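You operate a simulated robot arm through the tools that you are given. There is no shell and no other tool.

You are at the controls of a simulated robot arm. One attempt, no reset.

## Task
Test the red lead and stand its plugs in the matching tray.
Fine: cable tester on, tall plug in A, short plug in B, press TEST once; GOOD tray if it reads GOOD, FAULT tray if OPEN. Set down upright: tall red plug, short red plug.

The check looks at the end state, three seconds after you hand in, the way a careful person would. Anything else that was tipped, shoved, dropped, spilled or broken makes it a failure.

## Robot
A 6-joint arm with a two-finger parallel gripper, fixed in place. Base frame: the origin is on the floor under the middle of its stand, x ahead of it, y to its left, z up; the work surface is at about z = 800. Readings come in mm, rad, newtons and seconds.
With the tool pointing down near the work surface it reaches from about 340 to 760 mm from the base axis. Its first joint turns from -1.152 to 1.152 rad. Payload 2.45 kg.
Tool frame: the origin (TCP) lies between the finger pads and is the grasp point; the fingertips stand 24 mm ahead of it; z points along the fingers, y is the line along which they close. Largest opening 68 mm; finger width 17, thickness 10; the body of the gripper, 40 by 70 mm, starts 41 mm behind the TCP.
Orientation is that of the tool frame in the base frame, as a unit quaternion [x, y, z, w]. With the fingers straight down and closing along the base's y, the tool's x points along the base's -x, its y along +y and its z along -z.

## Interface
- The arm moves only by the tool drive_tool. Its argument "motion" is a list of rows, each a list of 3 entries, a list of its own where there are three numbers: the shift along the tool's x, y, z in mm, then the turn, a rotation vector about the tool's x, y, z in rad, then the finger opening in mm, from 0 to 68. In form: [[[tx, ty, tz], [ax, ay, az], hand], ...]. A call has 1 to 20 rows; each row is the pose to reach, as a shift and turn from the pose commanded when the call began, along the tool's axes at that moment. Each row takes 0.2 s and may step no farther than 50 mm and 0.15 rad from the row before; otherwise, or with a gripper value out of range, the whole call is refused. Where a pose cannot be reached the arm comes as near as it can. A force on the tool above 40 N (or 10 N above the force at the start of the call, whichever is more), or a blocked arm, ends the call early, and 0.2 s more pass. The fingers move at their own pace (about 108 mm/s each) and stop on an object; they squeeze with about 22 N. The grip force told is the motor's: it shows also when the fingers shut on nothing. Time passes only in rows, and 0.2 s behind the last, so rows that repeat a pose let the fingers close. It gives the time, the measured TCP pose, the force on the tool (base axes), the opening and the grip force at its end, in the units of the frame above (readings bear some noise), with the torque about the TCP (base axes, N m) and any sound that the robot's microphone picked up.
- Cameras (640 x 400 px; columns grow to the right, rows downward): "scene" is fixed at [160.1, 436.1, 1443.3]; the picture's right is [-0.64, -0.77, 0.00], its down [-0.55, 0.46, -0.70] and it looks along [0.54, -0.45, -0.71] (base axes); focal length 338 px, centre (320, 200). "wrist" rides on the gripper at [84, 11, -75] in the tool frame; the picture's right is [-0.13, 0.99, 0.00], its down [-0.60, -0.08, -0.79] and it looks along [-0.79, -0.10, 0.61] (tool axes); focal length 251 px, centre (320, 200).
- grab_frame(camera): a new picture of that camera. The clock stands still meanwhile.
- probe_pixels(camera, pixels): for up to 12 pixels [column, row] of the newest picture of that camera ("zoom" is the newest enlarged one), the place [x, y, z] in the base frame of the surface seen there, good to about 2 mm, but the place of the scene camera against the robot may be out by one fixed shift of up to 18 mm in any direction. The clock stands still meanwhile.
- close_up(camera, box): a new picture of the part [left, top, right, bottom] of that camera's present view, enlarged. The clock stands still meanwhile.
- close_job(): hands the job in; it is judged then, once.

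Open the gripper and draw the arm clear of the work before you hand the job in, unless the task says otherwise.

The tools are called after "Request:" by a JSON object that holds its "api" and its "payload". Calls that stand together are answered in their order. drive_tool: Moves the arm, as the interface text tells. Its arguments: {"type":"object","properties":{"motion":{"type":"array"}},"required":["motion"]} The other tools are called the same way: grab_frame (camera) takes a picture; probe_pixels (camera, pixels) gives the place of the surface under pixels of a picture; close_up (camera, box) takes an enlarged picture of a part of a camera's view; close_job () hands the job in.

At the start:

```text
clock: 0.0
ee_pos: [438.7, 69.9, 1171.5]
tcp_rot: [0.0, 1.0, 0.0, 0.0]
wrist_force: [-0.3, -0.1, 0.3]
ft_torque: [-0.01, 0.01, 0.02]
width: 68.0
grasp_force: 0.1
```

scene: 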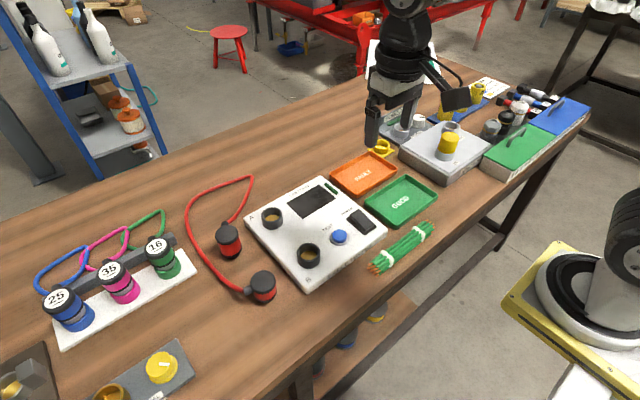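
wrist: 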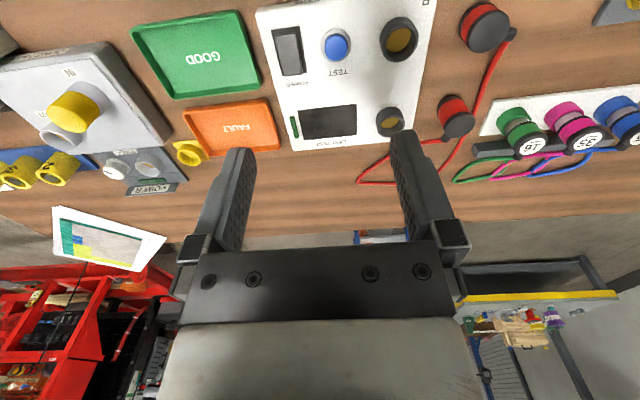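

The scene shows the tester around (315,230), two red plugs at (230,240) and (262,287), and the GOOD/FAULT trays at (400,198)/(363,173). I'll take enlarged views for detail.

Request:
{"api": "close_up", "payload": {"camera": "scene", "box": [180, 160, 400, 310]}}

Request:
{"api": "close_up", "payload": {"camera": "wrist", "box": [240, 0, 520, 175]}}

```text
2.67 times, centred on (290, 235) of scene
```

zoom: 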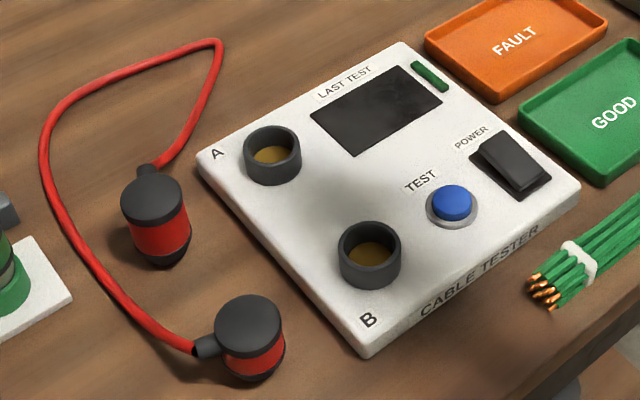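

```text
2.29 times, centred on (380, 88) of wrist
```

zoom: 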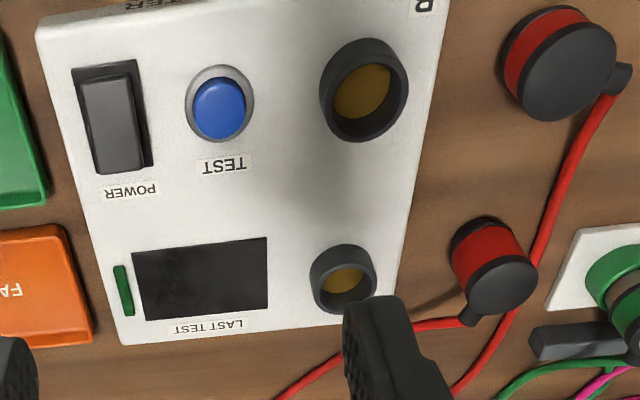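

The newest zoom is the wrist view: sockets at (365,90) and (343,280), TEST at (220,107), plugs at (560,70) and (490,265). I'll probe points on these.

Request:
{"api": "probe_pixels", "payload": {"camera": "zoom", "pixels": [[362, 90], [343, 280], [220, 107], [108, 120], [570, 70], [505, 288], [330, 55], [400, 90], [363, 45], [365, 135], [430, 140], [600, 200]]}}

Request:
{"api": "probe_pixels", "payload": {"camera": "scene", "pixels": [[271, 218], [308, 255], [339, 236], [361, 220], [228, 230], [263, 280], [400, 200], [363, 173], [310, 200], [290, 270], [200, 300], [232, 252]]}}

```text
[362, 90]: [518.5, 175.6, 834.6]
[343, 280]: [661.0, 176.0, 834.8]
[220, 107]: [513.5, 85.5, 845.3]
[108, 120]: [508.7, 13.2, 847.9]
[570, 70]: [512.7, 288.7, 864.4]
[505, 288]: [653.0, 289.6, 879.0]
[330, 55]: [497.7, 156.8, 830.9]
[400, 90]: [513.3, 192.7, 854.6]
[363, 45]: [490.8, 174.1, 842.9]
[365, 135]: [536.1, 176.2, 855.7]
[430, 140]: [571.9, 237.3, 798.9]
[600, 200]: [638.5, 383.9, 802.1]
```

```text
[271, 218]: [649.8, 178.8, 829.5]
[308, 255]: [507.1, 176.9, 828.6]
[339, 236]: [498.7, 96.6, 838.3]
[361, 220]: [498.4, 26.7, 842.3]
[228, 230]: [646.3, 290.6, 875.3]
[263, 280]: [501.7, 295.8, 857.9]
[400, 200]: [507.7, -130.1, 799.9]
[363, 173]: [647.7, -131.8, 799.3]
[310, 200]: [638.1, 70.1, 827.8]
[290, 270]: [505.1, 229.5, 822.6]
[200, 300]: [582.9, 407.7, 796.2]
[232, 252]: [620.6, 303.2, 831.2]
```

The wrist readings put socket B at about (515,176), A at about (661,176), the tall plug near (653,290) with its top at 879, and the short one near (513,289) with its top at 864. I'll bring the wrist camera lower and closer for a detailed look, staying well above everything.

Request:
{"api": "drive_tool", "payload": {"motion": [[[12, 26, 30], [0, 0, 0], 68], [[24, 52, 60], [0, 0, 0], 68], [[36, 78, 90], [0, 0, 0], 68], [[48, 104, 120], [0, 0, 0], 68], [[58.7, 130, 141], [0, 0, 0], 68], [[58.7, 130, 141], [0, 0, 0], 68]]}}

Request:
{"api": "grab_frame", "payload": {"camera": "wrist"}}

```text
clock: 1.4
ee_pos: [378.0, 201.5, 1027.9]
tcp_rot: [0.0, 1.0, -0.001, 0.001]
wrist_force: [-0.4, 0.7, 0.3]
ft_torque: [-0.02, 0.03, 0.01]
width: 68.1
grasp_force: 0.0
```

```text
taken
```

wrist: 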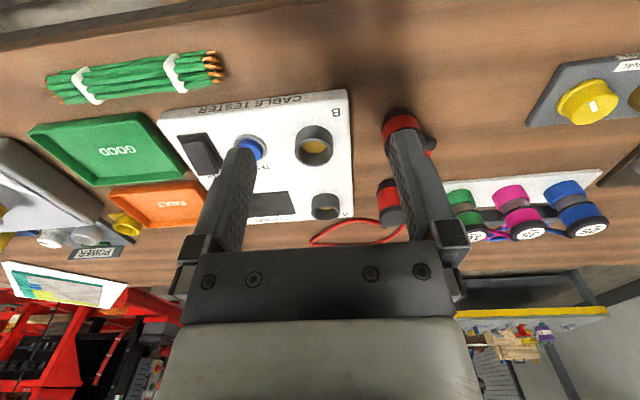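

The right finger hides the plugs at about (400,150). I'll shift the arm sideways +y so that both plugs show between the fingers.

Request:
{"api": "drive_tool", "payload": {"motion": [[[0, 40, 0], [0, 0, 0], 68], [[0, 80, 0], [0, 0, 0], 68], [[0, 80, 0], [0, 0, 0], 68]]}}

Request:
{"api": "close_up", "payload": {"camera": "wrist", "box": [180, 60, 440, 250]}}

```text
clock: 2.2
ee_pos: [380.9, 280.7, 1029.1]
tcp_rot: [0.0, 1.0, 0.0, 0.0]
wrist_force: [-0.8, -0.9, 0.5]
ft_torque: [-0.02, 0.02, 0.0]
width: 68.0
grasp_force: 0.1
```

```text
2.11 times, centred on (310, 155) of wrist
```

zoom: 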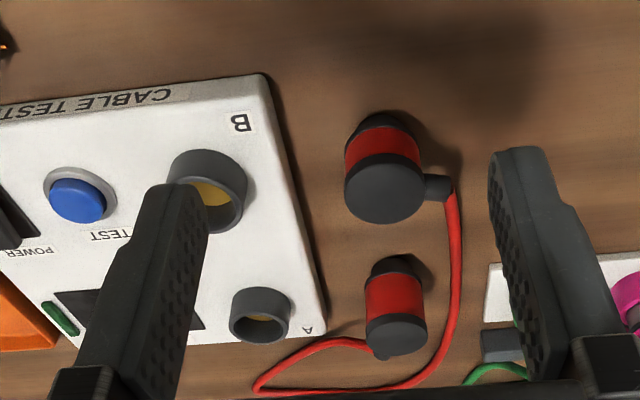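

Both plugs are now clear: the short at zoom (385,185), the tall at (396,330). I'll probe the cap edges, stub positions and socket rims.

Request:
{"api": "probe_pixels", "payload": {"camera": "zoom", "pixels": [[384, 190], [349, 190], [419, 188], [384, 218], [384, 159], [439, 188], [397, 333], [370, 335], [423, 333], [397, 318], [397, 349], [380, 352]]}}

Request:
{"api": "probe_pixels", "payload": {"camera": "zoom", "pixels": [[384, 150], [350, 160], [416, 140], [382, 121], [397, 295], [368, 300], [421, 290], [397, 261], [232, 300], [288, 300], [260, 292], [244, 190]]}}

```text
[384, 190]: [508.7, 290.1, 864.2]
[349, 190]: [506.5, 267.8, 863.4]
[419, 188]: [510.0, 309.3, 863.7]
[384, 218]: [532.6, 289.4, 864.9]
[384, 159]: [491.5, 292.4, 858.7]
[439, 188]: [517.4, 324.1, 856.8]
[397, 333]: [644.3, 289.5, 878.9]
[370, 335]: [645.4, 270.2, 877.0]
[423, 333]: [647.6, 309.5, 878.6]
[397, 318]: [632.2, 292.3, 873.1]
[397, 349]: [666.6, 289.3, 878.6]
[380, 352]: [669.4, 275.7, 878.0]
```

```text
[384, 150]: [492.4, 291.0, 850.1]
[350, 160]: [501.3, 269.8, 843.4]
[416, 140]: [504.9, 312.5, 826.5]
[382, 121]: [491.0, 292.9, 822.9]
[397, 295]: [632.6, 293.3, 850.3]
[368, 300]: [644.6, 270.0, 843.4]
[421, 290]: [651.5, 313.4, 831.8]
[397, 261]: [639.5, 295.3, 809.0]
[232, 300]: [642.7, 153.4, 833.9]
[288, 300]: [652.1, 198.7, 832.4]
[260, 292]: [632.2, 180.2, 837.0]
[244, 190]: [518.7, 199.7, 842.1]
```

Both plugs measure about 44 mm across with centres near (513,290) and (654,290). The short plug's cord stub points along +y and the tall one's points +x/−y. Now I'll probe the cord in the scene view and look at the trays and switch.

Request:
{"api": "probe_pixels", "payload": {"camera": "scene", "pixels": [[231, 221], [243, 204], [250, 185], [247, 178], [225, 183], [203, 192], [189, 208], [188, 230], [196, 253], [212, 274], [232, 289], [244, 292]]}}

Request:
{"api": "close_up", "payload": {"camera": "scene", "box": [300, 140, 460, 250]}}

```text
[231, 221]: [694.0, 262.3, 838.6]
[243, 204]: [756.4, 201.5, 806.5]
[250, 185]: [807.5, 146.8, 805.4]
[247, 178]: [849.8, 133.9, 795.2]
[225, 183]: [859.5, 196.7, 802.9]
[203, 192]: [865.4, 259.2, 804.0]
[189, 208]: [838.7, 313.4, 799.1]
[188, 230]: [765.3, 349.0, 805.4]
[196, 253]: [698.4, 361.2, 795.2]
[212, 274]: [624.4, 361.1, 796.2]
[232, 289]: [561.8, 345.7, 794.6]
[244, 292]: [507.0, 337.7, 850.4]
```

```text
3.64 times, centred on (380, 195) of scene
```

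zoom: 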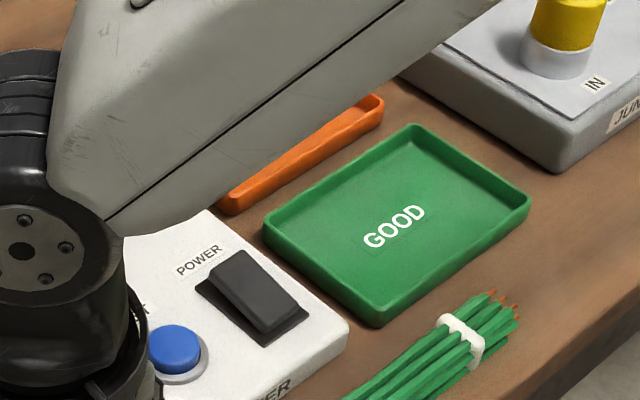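

The cord is over 600 mm long, so there is plenty of slack. Next I need a close view of the power rocker (scene zoom (250,290)), so I move the wrist camera opposite it.

Request:
{"api": "drive_tool", "payload": {"motion": [[[0, -45, 0], [0, 0, 0], 68], [[0, -90, 0], [0, 0, 0], 68], [[0, -135, 0], [0, 0, 0], 68], [[0, -180, 10], [0, 0, 0], 68], [[0, -215, 30], [0, 0, 0], 68], [[0, -240, 50], [0, 0, 0], 68], [[0, -240, 50], [0, 0, 0], 68]]}}

Request:
{"api": "grab_frame", "payload": {"camera": "wrist"}}

```text
clock: 3.8
ee_pos: [379.7, 40.0, 979.7]
tcp_rot: [0.001, 1.0, 0.001, -0.001]
wrist_force: [0.0, -0.8, 0.4]
ft_torque: [0.01, -0.04, 0.01]
width: 68.3
grasp_force: 0.0
```

```text
taken
```

wrist: 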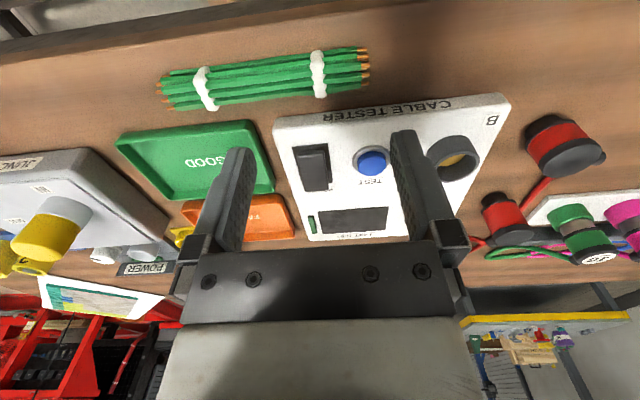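

The rocker is visible around (313,167) and TEST around (372,160). I'll enlarge that part.

Request:
{"api": "close_up", "payload": {"camera": "wrist", "box": [260, 100, 420, 250]}}

```text
2.67 times, centred on (340, 175) of wrist
```

zoom: 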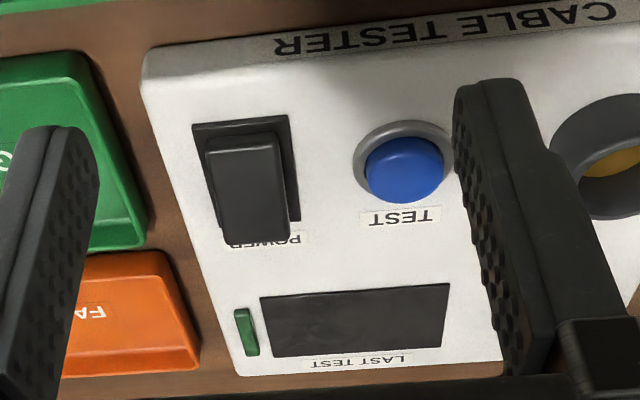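

The rocker spans zoom rows 140 to 240; its lower (far, +x) end seems raised. I'll probe its heights, the TEST button, and the panel.

Request:
{"api": "probe_pixels", "payload": {"camera": "zoom", "pixels": [[240, 142], [243, 152], [246, 170], [250, 190], [254, 208], [256, 220], [256, 238], [202, 128], [290, 118], [403, 165], [403, 150], [340, 260]]}}

Request:
{"api": "probe_pixels", "payload": {"camera": "zoom", "pixels": [[372, 170], [436, 165], [404, 195], [404, 140], [403, 126], [355, 160], [450, 150], [215, 170], [278, 170], [246, 330], [155, 70], [230, 370]]}}

```text
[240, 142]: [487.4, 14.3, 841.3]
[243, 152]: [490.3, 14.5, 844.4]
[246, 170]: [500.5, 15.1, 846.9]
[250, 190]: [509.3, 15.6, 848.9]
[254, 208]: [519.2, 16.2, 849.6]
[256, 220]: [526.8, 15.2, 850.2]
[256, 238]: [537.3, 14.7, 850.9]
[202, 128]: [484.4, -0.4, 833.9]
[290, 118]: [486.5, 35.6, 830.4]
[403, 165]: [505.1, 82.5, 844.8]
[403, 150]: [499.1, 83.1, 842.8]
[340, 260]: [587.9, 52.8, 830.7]
```

```text
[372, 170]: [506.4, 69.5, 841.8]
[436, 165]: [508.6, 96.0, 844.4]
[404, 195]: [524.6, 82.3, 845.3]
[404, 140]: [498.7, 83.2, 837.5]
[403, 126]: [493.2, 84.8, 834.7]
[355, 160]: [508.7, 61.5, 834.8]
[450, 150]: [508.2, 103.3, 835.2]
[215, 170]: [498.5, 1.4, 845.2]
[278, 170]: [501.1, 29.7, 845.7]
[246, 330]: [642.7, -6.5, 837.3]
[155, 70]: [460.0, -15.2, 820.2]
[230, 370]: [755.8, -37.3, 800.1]
```

The rocker's near end is at z≈842 and its far end (x≈537, y≈15) is raised at z≈851, and the display is dark, so power is off. I'll shut the fingers and hover over the raised end.

Request:
{"api": "drive_tool", "payload": {"motion": [[[-37, -6, 10], [0, 0, 0], 40], [[-74, -12, 25], [0, 0, 0], 10], [[-111, -18, 45], [0, 0, 0], 0], [[-148, -25, 70], [0, 0, 0], 0], [[-150.5, -25, 90], [0, 0, 0], 0], [[-150.5, -25, 90], [0, 0, 0], 0]]}}

Request:
{"api": "grab_frame", "payload": {"camera": "wrist"}}

Request:
{"api": "grab_frame", "payload": {"camera": "scene"}}

```text
clock: 5.2
ee_pos: [530.8, 17.4, 891.2]
tcp_rot: [0.0, 1.0, -0.001, 0.001]
wrist_force: [-0.6, -0.3, -0.5]
ft_torque: [0.01, 0.0, 0.01]
width: 0.4
grasp_force: 21.8
```

```text
taken
```

wrist: 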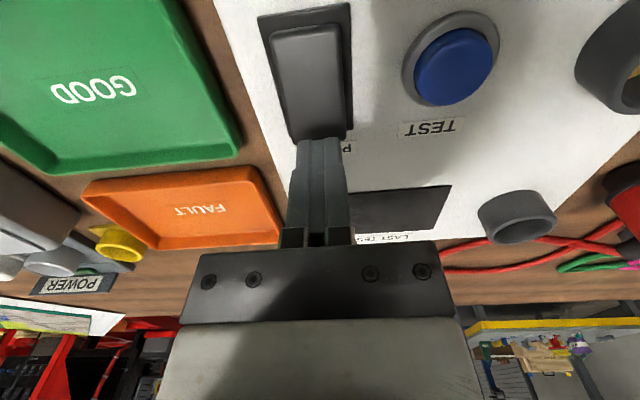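

```text
taken
```

scene: 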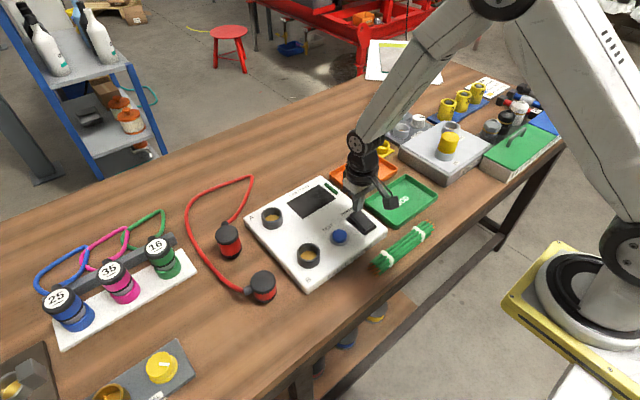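

The closed fingertips sit over the far end of the rocker (wrist (320,150)). I'll lower in small steps and listen for the click.

Request:
{"api": "drive_tool", "payload": {"motion": [[[0, 0, 8], [0, 0, 0], 0], [[0, 0, 14], [0, 0, 0], 0], [[0, 0, 17], [0, 0, 0], 0], [[0, 0, 19], [0, 0, 0], 0], [[0, 0, 21], [0, 0, 0], 0], [[0, 0, 23], [0, 0, 0], 0]]}}

```text
clock: 6.5
ee_pos: [532.7, 16.0, 870.3]
tcp_rot: [0.0, 1.0, 0.001, 0.003]
wrist_force: [-0.9, -0.2, 5.8]
ft_torque: [0.02, 0.07, -0.02]
width: 0.0
grasp_force: 22.0
stopped in row 6: the force on the tool passed its limit at 56 N (the readings are from after the stop); the commanded pose is now the measured one
```

The press stopped at 56 N with fingertips at about z=846 and no sound reported. I'll look at the rocker and display.

Request:
{"api": "close_up", "payload": {"camera": "wrist", "box": [230, 0, 470, 250]}}

Request:
{"api": "close_up", "payload": {"camera": "scene", "box": [240, 160, 440, 290]}}

```text
1.60 times, centred on (350, 125) of wrist
```

zoom: 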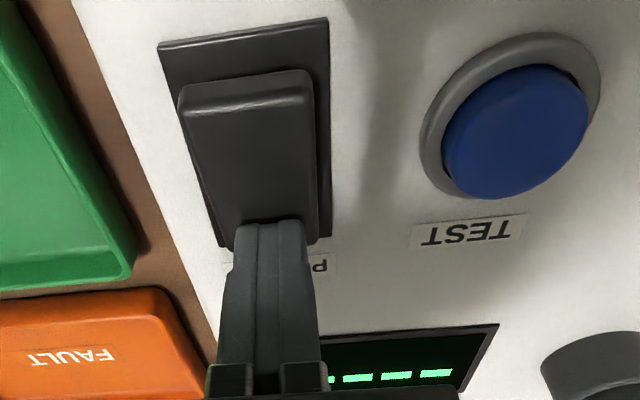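

```text
3.08 times, centred on (340, 225) of scene
```

zoom: 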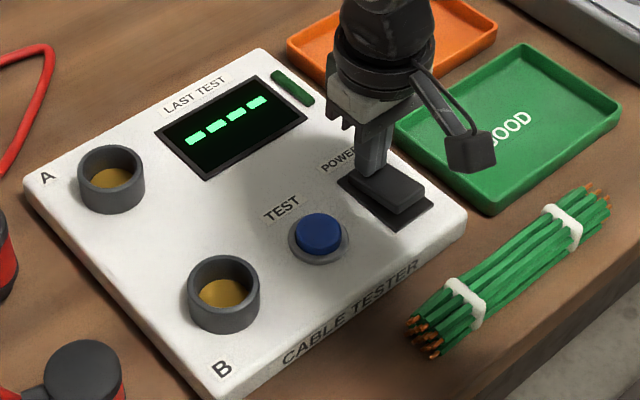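

The rocker has flipped and the display at scene-zoom (230,120) now shows "----", so the tester is on. I'll lift straight up, open the fingers, and travel high above the tall plug.

Request:
{"api": "drive_tool", "payload": {"motion": [[[0, 0, -40], [0, 0, 0], 0], [[0, 0, -85], [0, 0, 0], 0], [[0, 0, -130], [0, 0, 0], 20], [[-15, 40, -130], [0, 0, 0], 40], [[-30, 80, -130], [0, 0, 0], 68], [[-45, 120, -130], [0, 0, 0], 68], [[-60, 160, -130], [0, 0, 0], 68], [[-75, 200, -130], [0, 0, 0], 68], [[-90, 240, -130], [0, 0, 0], 68], [[-102, 274, -120], [0, 0, 0], 68], [[-102, 274, -100], [0, 0, 0], 68], [[-102, 274, -100], [0, 0, 0], 68]]}}

Request:
{"api": "grab_frame", "payload": {"camera": "wrist"}}

```text
clock: 9.1
ee_pos: [635.2, 287.9, 969.4]
tcp_rot: [0.0, 1.0, 0.001, 0.003]
wrist_force: [0.2, -0.8, 0.9]
ft_torque: [-0.02, 0.03, -0.03]
width: 67.9
grasp_force: 0.1
```

```text
taken
```

wrist: 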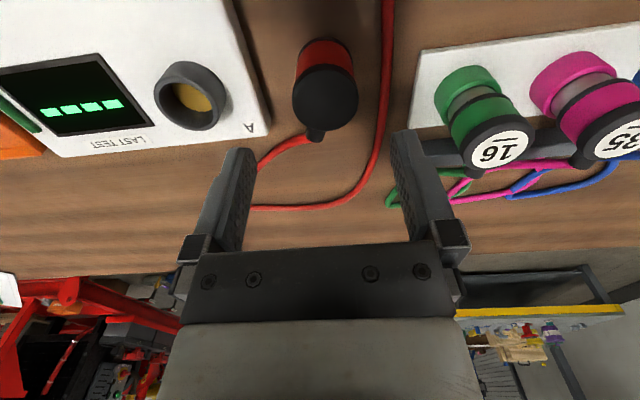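

The tall plug shows at (325,90), its stub at (316,135). I'll enlarge to measure its centre and stub direction, and socket A.

Request:
{"api": "close_up", "payload": {"camera": "wrist", "box": [140, 20, 400, 180]}}

```text
2.46 times, centred on (270, 100) of wrist
```

zoom: 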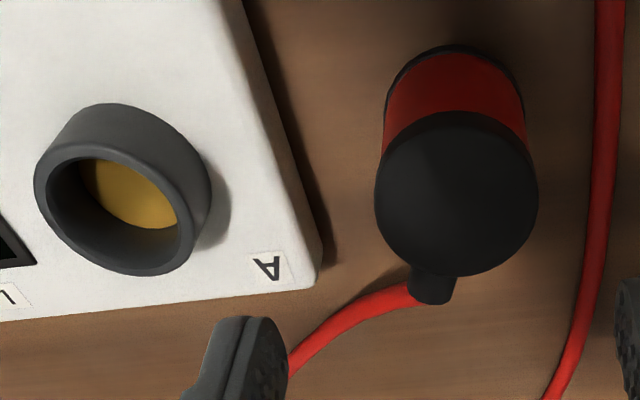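

Cap centre is near zoom (457,195), socket A rim near (115,215). Probing edges now.

Request:
{"api": "probe_pixels", "payload": {"camera": "zoom", "pixels": [[457, 195], [380, 195], [532, 195], [457, 120], [457, 270], [432, 292], [405, 290], [455, 290], [457, 80], [390, 110], [520, 110], [457, 50]]}}

Request:
{"api": "probe_pixels", "payload": {"camera": "zoom", "pixels": [[40, 185], [190, 240], [62, 240], [110, 150], [135, 270], [180, 195], [52, 185], [184, 225], [105, 163], [130, 262], [125, 195], [300, 250]]}}

```text
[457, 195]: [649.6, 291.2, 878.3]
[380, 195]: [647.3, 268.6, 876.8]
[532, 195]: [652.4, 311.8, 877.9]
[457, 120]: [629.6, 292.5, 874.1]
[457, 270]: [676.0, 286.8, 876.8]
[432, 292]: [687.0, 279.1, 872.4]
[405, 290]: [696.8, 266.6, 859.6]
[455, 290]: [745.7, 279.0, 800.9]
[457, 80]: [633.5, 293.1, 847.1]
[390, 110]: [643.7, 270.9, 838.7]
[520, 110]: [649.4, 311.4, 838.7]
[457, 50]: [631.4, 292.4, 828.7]
```

```text
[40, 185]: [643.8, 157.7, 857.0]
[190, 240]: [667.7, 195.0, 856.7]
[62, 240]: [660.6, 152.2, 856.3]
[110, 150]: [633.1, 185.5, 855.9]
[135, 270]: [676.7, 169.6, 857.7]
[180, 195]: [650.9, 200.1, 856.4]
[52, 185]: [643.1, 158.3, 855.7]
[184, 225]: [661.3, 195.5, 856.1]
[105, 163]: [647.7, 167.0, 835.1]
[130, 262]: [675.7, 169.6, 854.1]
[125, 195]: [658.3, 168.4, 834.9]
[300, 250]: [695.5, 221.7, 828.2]
```

The fit gives the tall plug's centre at (653,290), cap radius ≈22.7, stub at about −18° from +x (clear of fingers closing along y), and socket A's centre at (655.5,176.6), rim top 856, floor 835. I'll descend to just above the plug with fingers either side and check the alignment.

Request:
{"api": "drive_tool", "payload": {"motion": [[[-9, 1, 15], [0, 0.006, 0], 68], [[-18, 1, 35], [0, 0.006, 0], 68], [[-18, 1, 55], [0, 0.006, 0], 68], [[-18, 1, 55], [0, 0.006, 0], 68]]}}

Request:
{"api": "grab_frame", "payload": {"camera": "wrist"}}

```text
clock: 10.1
ee_pos: [651.8, 287.9, 917.5]
tcp_rot: [0.001, 1.0, 0.0, 0.0]
wrist_force: [-0.3, -0.7, -0.3]
ft_torque: [0.01, 0.02, -0.02]
width: 67.9
grasp_force: 0.0
```

```text
taken
```

wrist: 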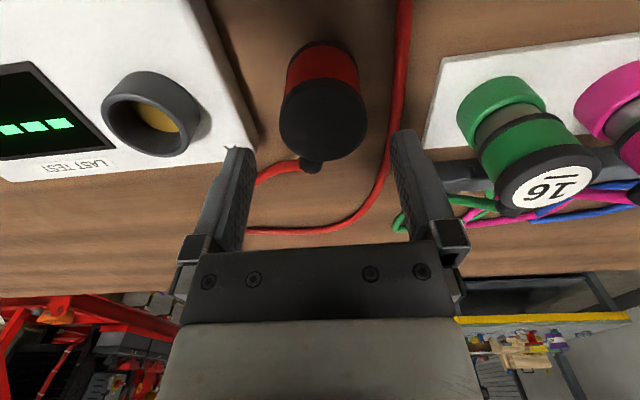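

The plug cap sits between the fingers around (323,121). I'll zoom in to compare its centre with the tool axis, which projects to about (320,129) at this height.

Request:
{"api": "close_up", "payload": {"camera": "wrist", "box": [240, 30, 400, 180]}}

```text
2.67 times, centred on (320, 105) of wrist
```

zoom: 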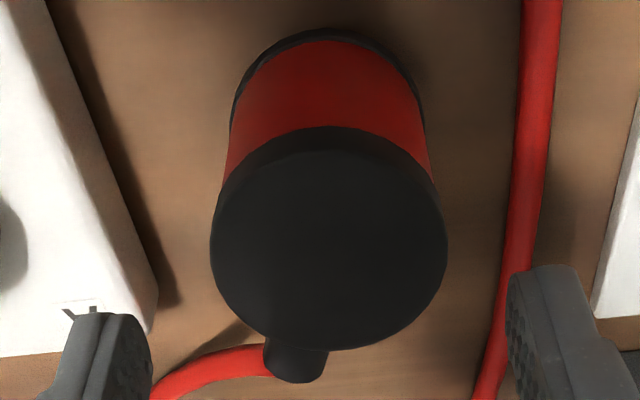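

The cap centre matches the tool axis in x after perspective correction, and it is about 1.5 mm toward +y. I'll correct this, descend 65 mm and close the fingers on the plug.

Request:
{"api": "drive_tool", "payload": {"motion": [[[0, 1.7, 20], [0, 0, 0], 68], [[0, 1.7, 40], [0, 0, 0], 68], [[0, 1.7, 55], [0, 0, 0], 68], [[0, 1.7, 64], [0, 0, 0], 68], [[0, 1.7, 64], [0, 0, 0], 68], [[0, 1.7, 64], [0, 0, 0], 50], [[0, 1.7, 64], [0, 0, 0], 40], [[0, 1.7, 64], [0, 0, 0], 30], [[0, 1.7, 64], [0, 0, 0], 30]]}}

```text
clock: 12.1
ee_pos: [653.1, 292.8, 852.5]
tcp_rot: [0.0, 1.0, 0.0, 0.0]
wrist_force: [-0.2, -0.3, 0.3]
ft_torque: [-0.01, -0.02, 0.0]
width: 47.2
grasp_force: 21.8
```

The fingers stopped at 47.2 mm with 21.8 N, so the tall plug is held. I'll lift slowly and check.

Request:
{"api": "drive_tool", "payload": {"motion": [[[0, 0, -8], [0, 0, 0], 30], [[0, 0, -25], [0, 0, 0], 30], [[0, 0, -45], [0, 0, 0], 30], [[0, 0, -65], [0, 0, 0], 30], [[0, 0, -85], [0, 0, 0], 30], [[0, 0, -90], [0, 0, 0], 30]]}}

Request:
{"api": "grab_frame", "payload": {"camera": "wrist"}}

Request:
{"api": "grab_frame", "payload": {"camera": "scene"}}

```text
clock: 13.5
ee_pos: [651.9, 291.3, 940.3]
tcp_rot: [0.0, 1.0, 0.0, 0.001]
wrist_force: [-0.1, -0.3, -2.0]
ft_torque: [0.0, 0.02, 0.0]
width: 47.2
grasp_force: 22.0
```

```text
taken
```

wrist: 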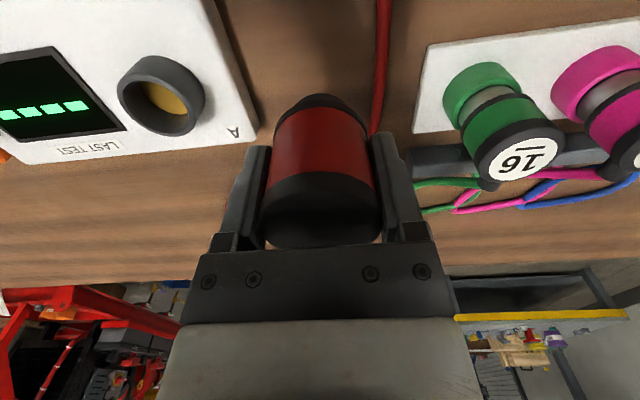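

```text
taken
```

scene: 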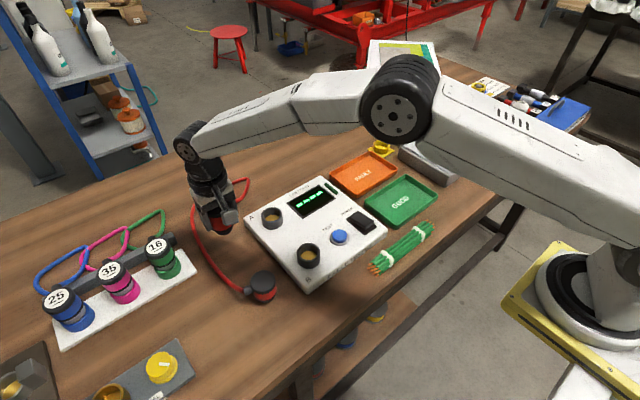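

The plug is lifted cleanly, its nose visible at (320,102), and the cord trails freely. I'll move it over socket A, 114 mm toward −y, keeping the nose about 30 mm above the rim.

Request:
{"api": "drive_tool", "payload": {"motion": [[[0, -20, 0], [0, 0, 0], 30], [[-1, -45, 0], [0, 0, 0], 30], [[-2, -70, 0], [0, 0, 0], 30], [[-2.5, -95, 0], [0, 0, 0], 30], [[-2.5, -114, 0], [0, 0, 0], 30], [[-2.5, -114, 0], [0, 0, 0], 30], [[-2.5, -114, 0], [0, 0, 0], 30]]}}

Request:
{"api": "close_up", "payload": {"camera": "wrist", "box": [200, 40, 440, 190]}}

Request:
{"api": "close_up", "payload": {"camera": "scene", "box": [200, 140, 360, 250]}}

```text
clock: 15.1
ee_pos: [656.0, 181.3, 940.6]
tcp_rot: [0.0, 1.0, 0.0, 0.001]
wrist_force: [0.2, 0.4, -1.4]
ft_torque: [0.04, -0.02, -0.01]
width: 47.3
grasp_force: 22.1
```

```text
2.67 times, centred on (320, 115) of wrist
```

zoom: 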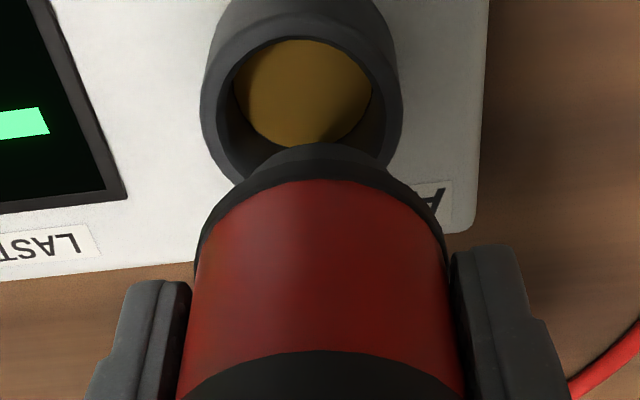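

```text
3.64 times, centred on (280, 195) of scene
```

zoom: 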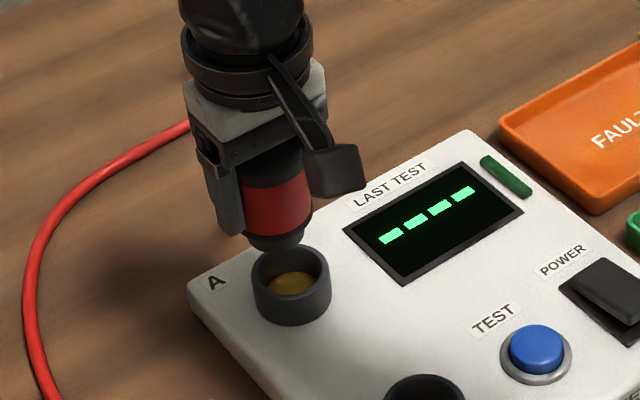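

In the wrist zoom, socket A's centre column is about 302 while the tool axis is at 320, so the plug is roughly 4 mm too far toward +y; the reading (181.3) agrees. I'll shift −4.4 mm in y and look again.

Request:
{"api": "drive_tool", "payload": {"motion": [[[0.5, -2.5, 0], [0, 0, 0], 30], [[1, -4.4, 0], [0, 0, 0], 30], [[1, -4.4, 0], [0, 0, 0], 30]]}}

Request:
{"api": "close_up", "payload": {"camera": "wrist", "box": [240, 20, 400, 120]}}

```text
clock: 15.9
ee_pos: [653.7, 174.4, 943.0]
tcp_rot: [0.001, 1.0, 0.0, 0.0]
wrist_force: [0.6, -0.1, -0.7]
ft_torque: [-0.02, 0.0, 0.02]
width: 47.4
grasp_force: 21.9
```

```text
4.00 times, centred on (320, 70) of wrist
```

zoom: 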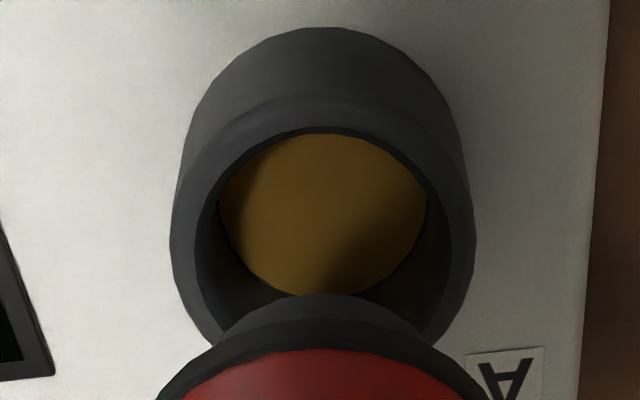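

Now the socket rim spans 170 to 476 (centre 323) and the plug spans 157 to 483 (centre 320), so y is aligned within 0.5 mm. I'll probe rim points to confirm x.

Request:
{"api": "probe_pixels", "payload": {"camera": "zoom", "pixels": [[322, 118], [182, 250], [465, 250], [205, 315], [445, 310], [225, 150], [420, 150], [322, 303], [240, 330], [405, 330], [322, 345], [320, 375]]}}

```text
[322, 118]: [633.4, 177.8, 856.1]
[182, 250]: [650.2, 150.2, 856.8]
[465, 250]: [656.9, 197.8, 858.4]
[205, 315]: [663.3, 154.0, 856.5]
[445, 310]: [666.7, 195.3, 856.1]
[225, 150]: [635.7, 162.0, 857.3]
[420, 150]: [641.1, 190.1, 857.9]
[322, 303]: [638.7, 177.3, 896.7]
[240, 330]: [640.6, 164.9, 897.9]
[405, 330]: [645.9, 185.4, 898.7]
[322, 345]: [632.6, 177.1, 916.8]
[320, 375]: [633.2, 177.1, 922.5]
```

The rim fits a circle centred at about (655.3,174.8), and the plug's axis is at about (654,175.3), well inside the ~5 mm radial clearance. I'll lower the nose into A, stopping a few mm short of the floor.

Request:
{"api": "drive_tool", "payload": {"motion": [[[-0.8, 0, 10], [0, 0, 0], 30], [[-0.8, 0, 20], [0, 0, 0], 30], [[-0.8, 0, 30], [0, 0, 0], 30], [[-0.8, 0, 38], [0, 0, 0], 30], [[-0.8, 0, 45], [0, 0, 0], 30], [[-0.8, 0, 50], [0, 0, 0], 30], [[-0.8, 0, 50], [0, 0, 0], 30]]}}

Request:
{"api": "close_up", "payload": {"camera": "wrist", "box": [200, 40, 440, 190]}}

Request:
{"api": "close_up", "payload": {"camera": "scene", "box": [200, 140, 360, 250]}}

```text
clock: 17.5
ee_pos: [654.9, 175.0, 891.5]
tcp_rot: [0.0, 1.0, 0.001, 0.0]
wrist_force: [-0.6, 0.1, -1.6]
ft_torque: [0.0, -0.01, -0.02]
width: 47.4
grasp_force: 22.2
```

```text
2.67 times, centred on (320, 115) of wrist
```

zoom: 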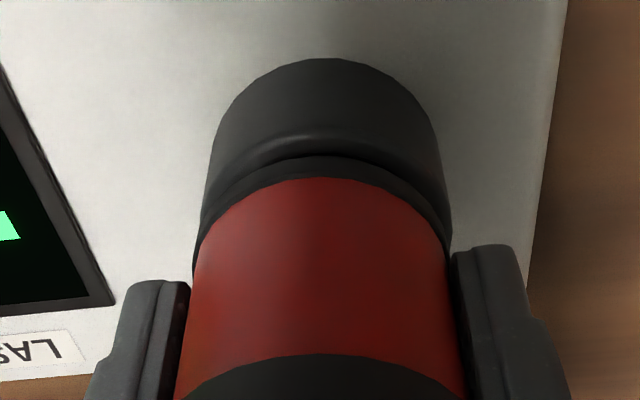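

```text
3.64 times, centred on (280, 195) of scene
```

zoom: 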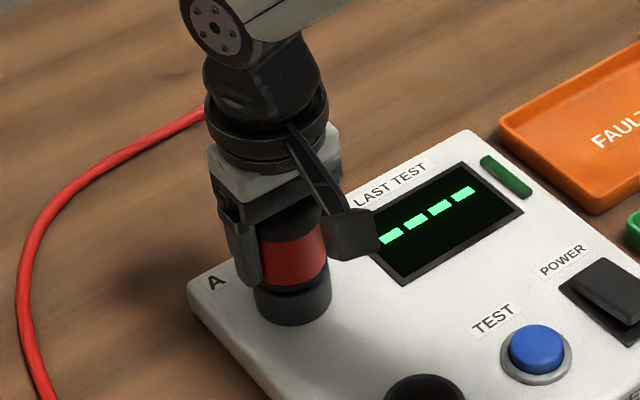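

The nose is inside socket A with no contact force yet. I'll lower in 1 mm steps and watch the force.

Request:
{"api": "drive_tool", "payload": {"motion": [[[0, 0, 1], [0, 0, 0], 30], [[0, 0, 2], [0, 0, 0], 30], [[0, 0, 3], [0, 0, 0], 30], [[0, 0, 3], [0, 0, 0], 30]]}}

```text
clock: 18.5
ee_pos: [654.3, 174.3, 889.0]
tcp_rot: [0.0, 1.0, -0.001, 0.0]
wrist_force: [-0.4, 0.9, -0.2]
ft_torque: [0.05, 0.02, 0.0]
width: 47.3
grasp_force: 22.7
```

Still no contact force (z≈889). I'll go on down another 3 mm in 1 mm steps.

Request:
{"api": "drive_tool", "payload": {"motion": [[[0, 0, 1], [0, 0, 0], 30], [[0, 0, 2], [0, 0, 0], 30], [[0, 0, 3], [0, 0, 0], 30], [[0, 0, 3], [0, 0, 0], 30]]}}

```text
clock: 19.5
ee_pos: [654.6, 173.3, 886.2]
tcp_rot: [0.001, 1.0, 0.001, -0.001]
wrist_force: [-2.3, 0.3, 5.4]
ft_torque: [0.0, -0.13, 0.02]
width: 47.1
grasp_force: 21.8
```

The force rose to +5.4 N, so the plug has reached bottom. I'll check the picture before letting go.

Request:
{"api": "close_up", "payload": {"camera": "wrist", "box": [200, 40, 440, 190]}}

Request:
{"api": "close_up", "payload": {"camera": "scene", "box": [230, 160, 330, 240]}}

```text
2.67 times, centred on (320, 115) of wrist
```

zoom: 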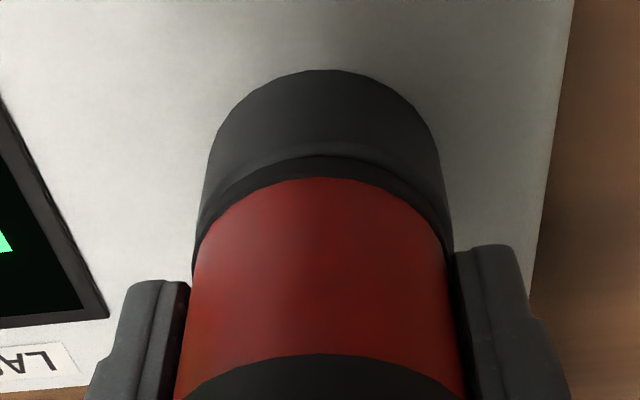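

```text
5.00 times, centred on (280, 200) of scene
```

zoom: 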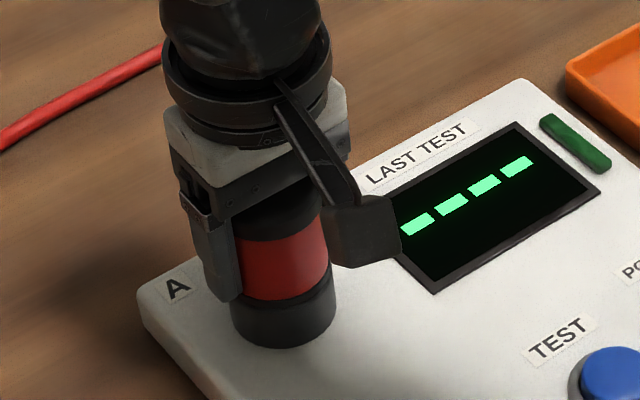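

The plug's shoulder is close on the rim and it stands upright in A. I'll open the fingers and rise straight up.

Request:
{"api": "drive_tool", "payload": {"motion": [[[0, 0, 0], [0, 0, 0], 55], [[0, 0, 0], [0, 0, 0], 68], [[0, 0, 0], [0, 0, 0], 68], [[0, 0, -15], [0, 0, 0], 68], [[0, 0, -40], [0, 0, 0], 68], [[0, 0, -80], [0, 0, 0], 68], [[0, 0, -100], [0, 0, 0], 68]]}}

Request:
{"api": "grab_frame", "payload": {"camera": "wrist"}}

Request:
{"api": "grab_frame", "payload": {"camera": "scene"}}

```text
clock: 21.1
ee_pos: [652.4, 173.5, 985.9]
tcp_rot: [-0.001, 1.0, 0.0, 0.0]
wrist_force: [-0.5, 0.3, 0.5]
ft_torque: [0.0, 0.0, 0.0]
width: 68.0
grasp_force: 0.1
```

```text
taken
```

wrist: 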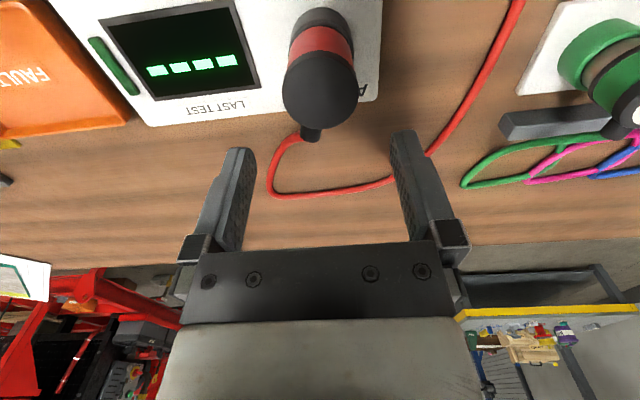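

```text
taken
```

scene: 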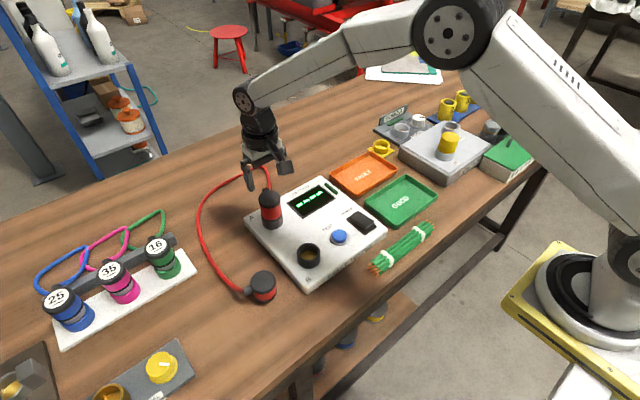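

The tall plug stands in A (scene (270,208)) and the display still reads "----". Next is the short plug at about (513,290) whose stub points +y, so I'll move above it while turning the tool +90° about its z, so the fingers close along base x.

Request:
{"api": "drive_tool", "payload": {"motion": [[[12, 10, 0], [0, 0, 0.143], 68], [[24, 20, 0], [0, 0, 0.286], 68], [[37, 31, 0], [0, 0, 0.429], 68], [[50, 42, 0], [0, 0, 0.572], 68], [[63, 52, 0], [0, 0, 0.715], 68], [[76, 63, 0], [0, 0, 0.858], 68], [[89, 74, 0], [0, 0, 1.0], 68], [[102, 85, 0], [0, 0, 1.143], 68], [[115, 96, 0], [0, 0, 1.286], 68], [[128, 107, 0], [0, 0, 1.429], 68], [[140.5, 116, 0], [0, 0, 1.5708], 68], [[140.5, 116, 10], [0, 0, 1.5708], 68], [[140.5, 116, 10], [0, 0, 1.5708], 68]]}}

Request:
{"api": "grab_frame", "payload": {"camera": "wrist"}}

```text
clock: 23.9
ee_pos: [515.8, 290.7, 975.6]
tcp_rot: [0.707, 0.707, 0.0, 0.0]
wrist_force: [0.3, -0.5, 0.1]
ft_torque: [0.04, -0.04, 0.01]
width: 68.0
grasp_force: 0.0
```

```text
taken
```

wrist: 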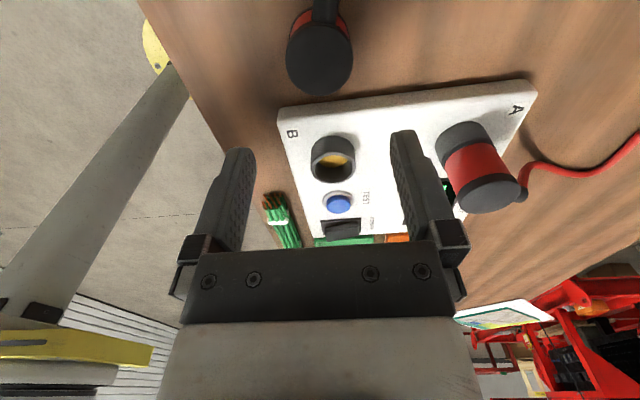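

The plug sits right under the tool at (320,58), its stub pointing toward the camera (up in the picture), clear of both fingers. I'll zoom and probe for the exact centre, and look at socket B too.

Request:
{"api": "close_up", "payload": {"camera": "wrist", "box": [240, 0, 400, 100]}}

Request:
{"api": "probe_pixels", "payload": {"camera": "zoom", "pixels": [[320, 235], [195, 235], [445, 235], [320, 365], [320, 120], [230, 320], [410, 320], [322, 60], [200, 130], [440, 130], [235, 360], [420, 355]]}}

```text
4.00 times, centred on (320, 50) of wrist
```

zoom: 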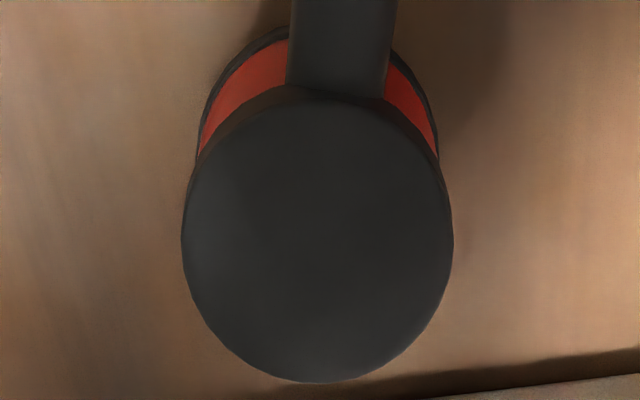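

```text
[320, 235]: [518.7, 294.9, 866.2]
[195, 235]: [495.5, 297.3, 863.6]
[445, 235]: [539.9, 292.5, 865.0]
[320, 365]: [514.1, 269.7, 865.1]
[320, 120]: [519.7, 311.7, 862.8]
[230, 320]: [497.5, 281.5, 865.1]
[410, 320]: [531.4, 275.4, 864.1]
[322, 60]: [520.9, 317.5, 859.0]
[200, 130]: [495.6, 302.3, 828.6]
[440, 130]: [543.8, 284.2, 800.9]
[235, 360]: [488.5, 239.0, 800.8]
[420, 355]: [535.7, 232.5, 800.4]
```

The cap's centre column is 319.4, so the fingers are centred on it along x; it lies about 2–3 mm toward +y. I'll correct by 2.5 mm, come down to just above it, and recheck.

Request:
{"api": "drive_tool", "payload": {"motion": [[[2.5, 0, 25], [0, 0, 0], 68], [[2.5, 0, 50], [0, 0, 0], 68], [[2.5, 0, 70], [0, 0, 0], 68], [[2.5, 0, 70], [0, 0, 0], 68]]}}

Request:
{"api": "grab_frame", "payload": {"camera": "wrist"}}

```text
clock: 24.9
ee_pos: [515.2, 292.5, 906.1]
tcp_rot: [0.707, 0.707, 0.0, -0.001]
wrist_force: [-0.4, 0.2, -0.2]
ft_torque: [0.01, 0.02, -0.02]
width: 68.0
grasp_force: 0.0
```

```text
taken
```

wrist: 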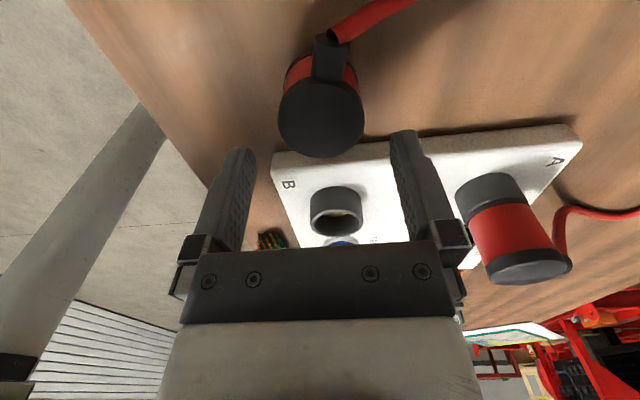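

The cap is at (321,118) between the fingers, column-centred. I'll add 1.5 mm toward +y, descend 55 mm and close.

Request:
{"api": "drive_tool", "payload": {"motion": [[[1.5, 0, 20], [0, 0, 0], 68], [[1.5, 0, 38], [0, 0, 0], 68], [[1.5, 0, 50], [0, 0, 0], 68], [[1.5, 0, 55], [0, 0, 0], 68], [[1.5, 0, 55], [0, 0, 0], 68], [[1.5, 0, 55], [0, 0, 0], 50], [[1.5, 0, 55], [0, 0, 0], 40], [[1.5, 0, 55], [0, 0, 0], 30], [[1.5, 0, 55], [0, 0, 0], 30]]}}

```text
clock: 26.9
ee_pos: [515.2, 294.0, 850.8]
tcp_rot: [0.707, 0.707, 0.0, -0.001]
wrist_force: [-1.0, 0.0, 0.3]
ft_torque: [-0.03, 0.01, 0.0]
width: 47.2
grasp_force: 21.9
```

The grip holds at 47.2 mm and 21.9 N. I'll lift the short plug 90 mm and check.

Request:
{"api": "drive_tool", "payload": {"motion": [[[0, 0, -8], [0, 0, 0], 30], [[0, 0, -25], [0, 0, 0], 30], [[0, 0, -45], [0, 0, 0], 30], [[0, 0, -65], [0, 0, 0], 30], [[0, 0, -85], [0, 0, 0], 30], [[0, 0, -90], [0, 0, 0], 30]]}}

Request:
{"api": "grab_frame", "payload": {"camera": "wrist"}}

Request:
{"api": "grab_frame", "payload": {"camera": "scene"}}

```text
clock: 28.3
ee_pos: [513.9, 292.8, 939.6]
tcp_rot: [0.707, 0.707, 0.001, 0.0]
wrist_force: [0.3, 0.0, -1.7]
ft_torque: [0.01, -0.04, -0.02]
width: 47.2
grasp_force: 22.0
```

```text
taken
```

wrist: 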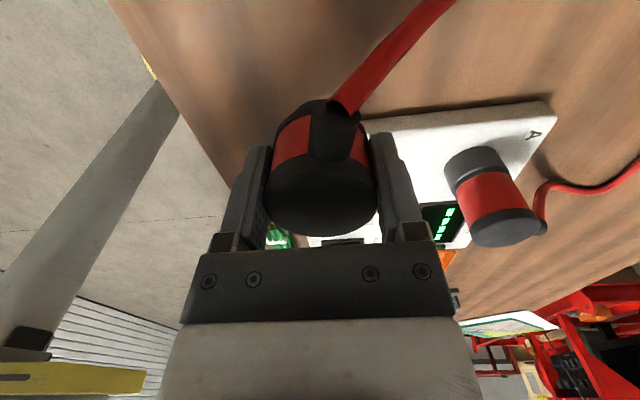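

```text
taken
```

scene: 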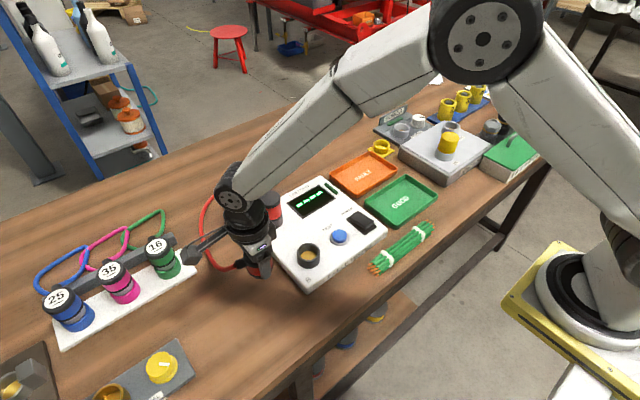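

The short plug is held, cord trailing toward the camera side. I'll move it 118 mm toward −y over socket B.

Request:
{"api": "drive_tool", "payload": {"motion": [[[-20, 0, 0], [0, 0, 0], 30], [[-45, 0, 0], [0, 0, 0], 30], [[-70, 0, 0], [0, 0, 0], 30], [[-95, 0, 0], [0, 0, 0], 30], [[-118, 0, 0], [0, 0, 0], 30], [[-118, 0, 0], [0, 0, 0], 30], [[-118, 0, 0], [0, 0, 0], 30]]}}

Request:
{"api": "close_up", "payload": {"camera": "wrist", "box": [200, 20, 440, 170]}}

Request:
{"api": "close_up", "payload": {"camera": "scene", "box": [220, 170, 400, 300]}}

```text
clock: 29.9
ee_pos: [516.5, 174.0, 939.3]
tcp_rot: [0.707, 0.707, 0.0, 0.0]
wrist_force: [0.5, 0.3, -0.5]
ft_torque: [0.01, 0.02, 0.0]
width: 47.1
grasp_force: 22.4
```

```text
2.67 times, centred on (320, 95) of wrist
```

zoom: 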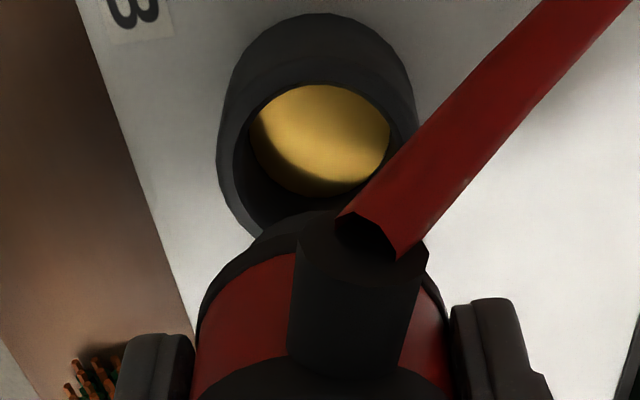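

```text
3.08 times, centred on (310, 235) of scene
```

zoom: 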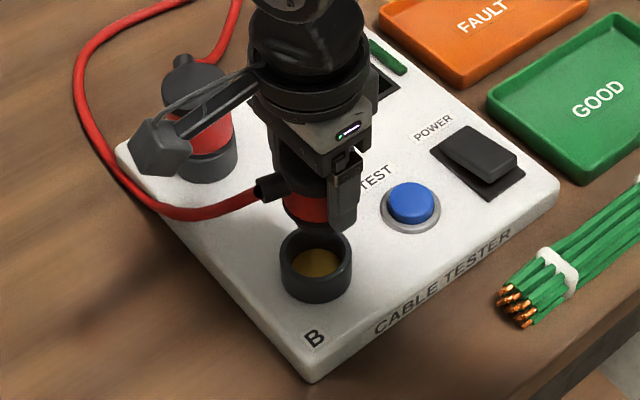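

In the wrist zoom, socket B's rim spans 218 to 418 (centre 318 vs axis 320), so x is good. I'll check y by probing rim points and the plug's cap.

Request:
{"api": "close_up", "payload": {"camera": "wrist", "box": [220, 20, 420, 260]}}

Request:
{"api": "close_up", "payload": {"camera": "wrist", "box": [240, 10, 400, 110]}}

Request:
{"api": "probe_pixels", "payload": {"camera": "zoom", "pixels": [[320, 155], [180, 250], [460, 235], [195, 305], [215, 190], [420, 180], [250, 340], [185, 230], [300, 240], [165, 240], [150, 240], [320, 20]]}}

```text
1.67 times, centred on (320, 140) of wrist
```

zoom: 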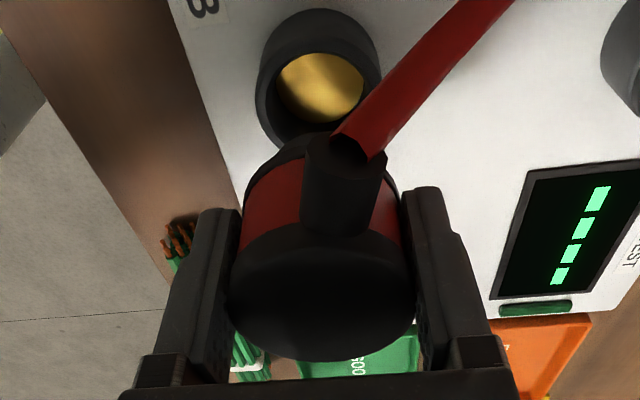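

```text
4.00 times, centred on (320, 60) of wrist
```

zoom: 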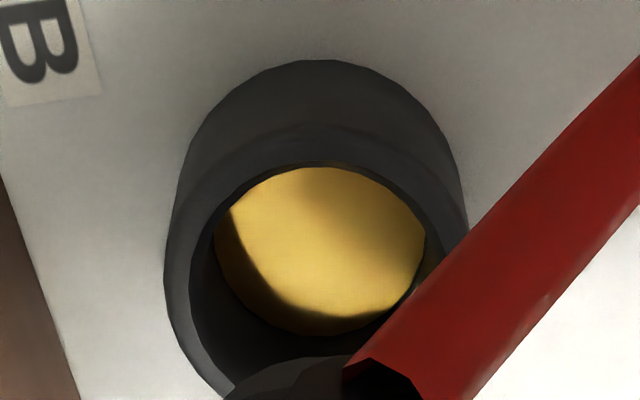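

```text
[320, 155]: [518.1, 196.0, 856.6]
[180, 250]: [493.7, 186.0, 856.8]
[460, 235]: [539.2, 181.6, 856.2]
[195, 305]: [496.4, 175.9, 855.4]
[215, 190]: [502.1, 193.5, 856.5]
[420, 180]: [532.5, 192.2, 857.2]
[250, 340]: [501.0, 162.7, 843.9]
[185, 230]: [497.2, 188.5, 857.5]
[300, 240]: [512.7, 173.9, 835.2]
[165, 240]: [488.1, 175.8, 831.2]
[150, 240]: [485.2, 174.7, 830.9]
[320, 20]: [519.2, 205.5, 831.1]
```

Rim fit gives socket B's centre at about (516.5,175.2). I'll probe the held plug's cap edges for its true axis.

Request:
{"api": "close_up", "payload": {"camera": "wrist", "box": [220, 110, 420, 250]}}

Request:
{"api": "probe_pixels", "payload": {"camera": "zoom", "pixels": [[320, 250], [180, 250], [470, 250], [320, 345], [230, 320], [420, 320], [230, 160], [430, 160], [200, 120], [470, 110], [235, 95], [320, 90]]}}

```text
2.86 times, centred on (320, 180) of wrist
```

zoom: 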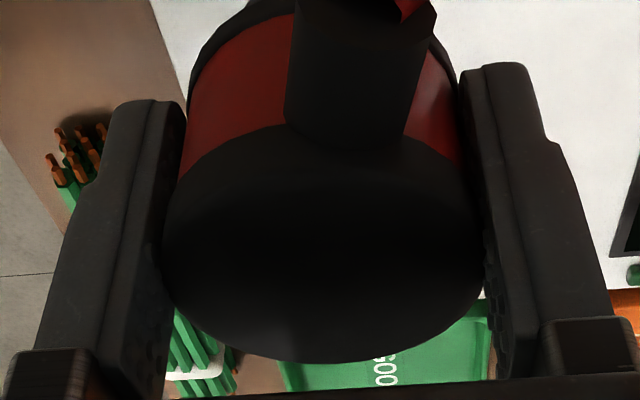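

```text
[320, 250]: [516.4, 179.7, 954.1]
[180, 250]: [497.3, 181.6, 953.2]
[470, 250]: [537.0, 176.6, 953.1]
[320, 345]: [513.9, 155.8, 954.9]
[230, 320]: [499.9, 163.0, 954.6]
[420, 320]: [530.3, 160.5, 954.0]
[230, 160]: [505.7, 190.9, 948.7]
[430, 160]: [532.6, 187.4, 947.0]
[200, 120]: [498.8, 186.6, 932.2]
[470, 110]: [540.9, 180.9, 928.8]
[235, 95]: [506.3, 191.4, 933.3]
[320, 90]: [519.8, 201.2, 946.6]
```

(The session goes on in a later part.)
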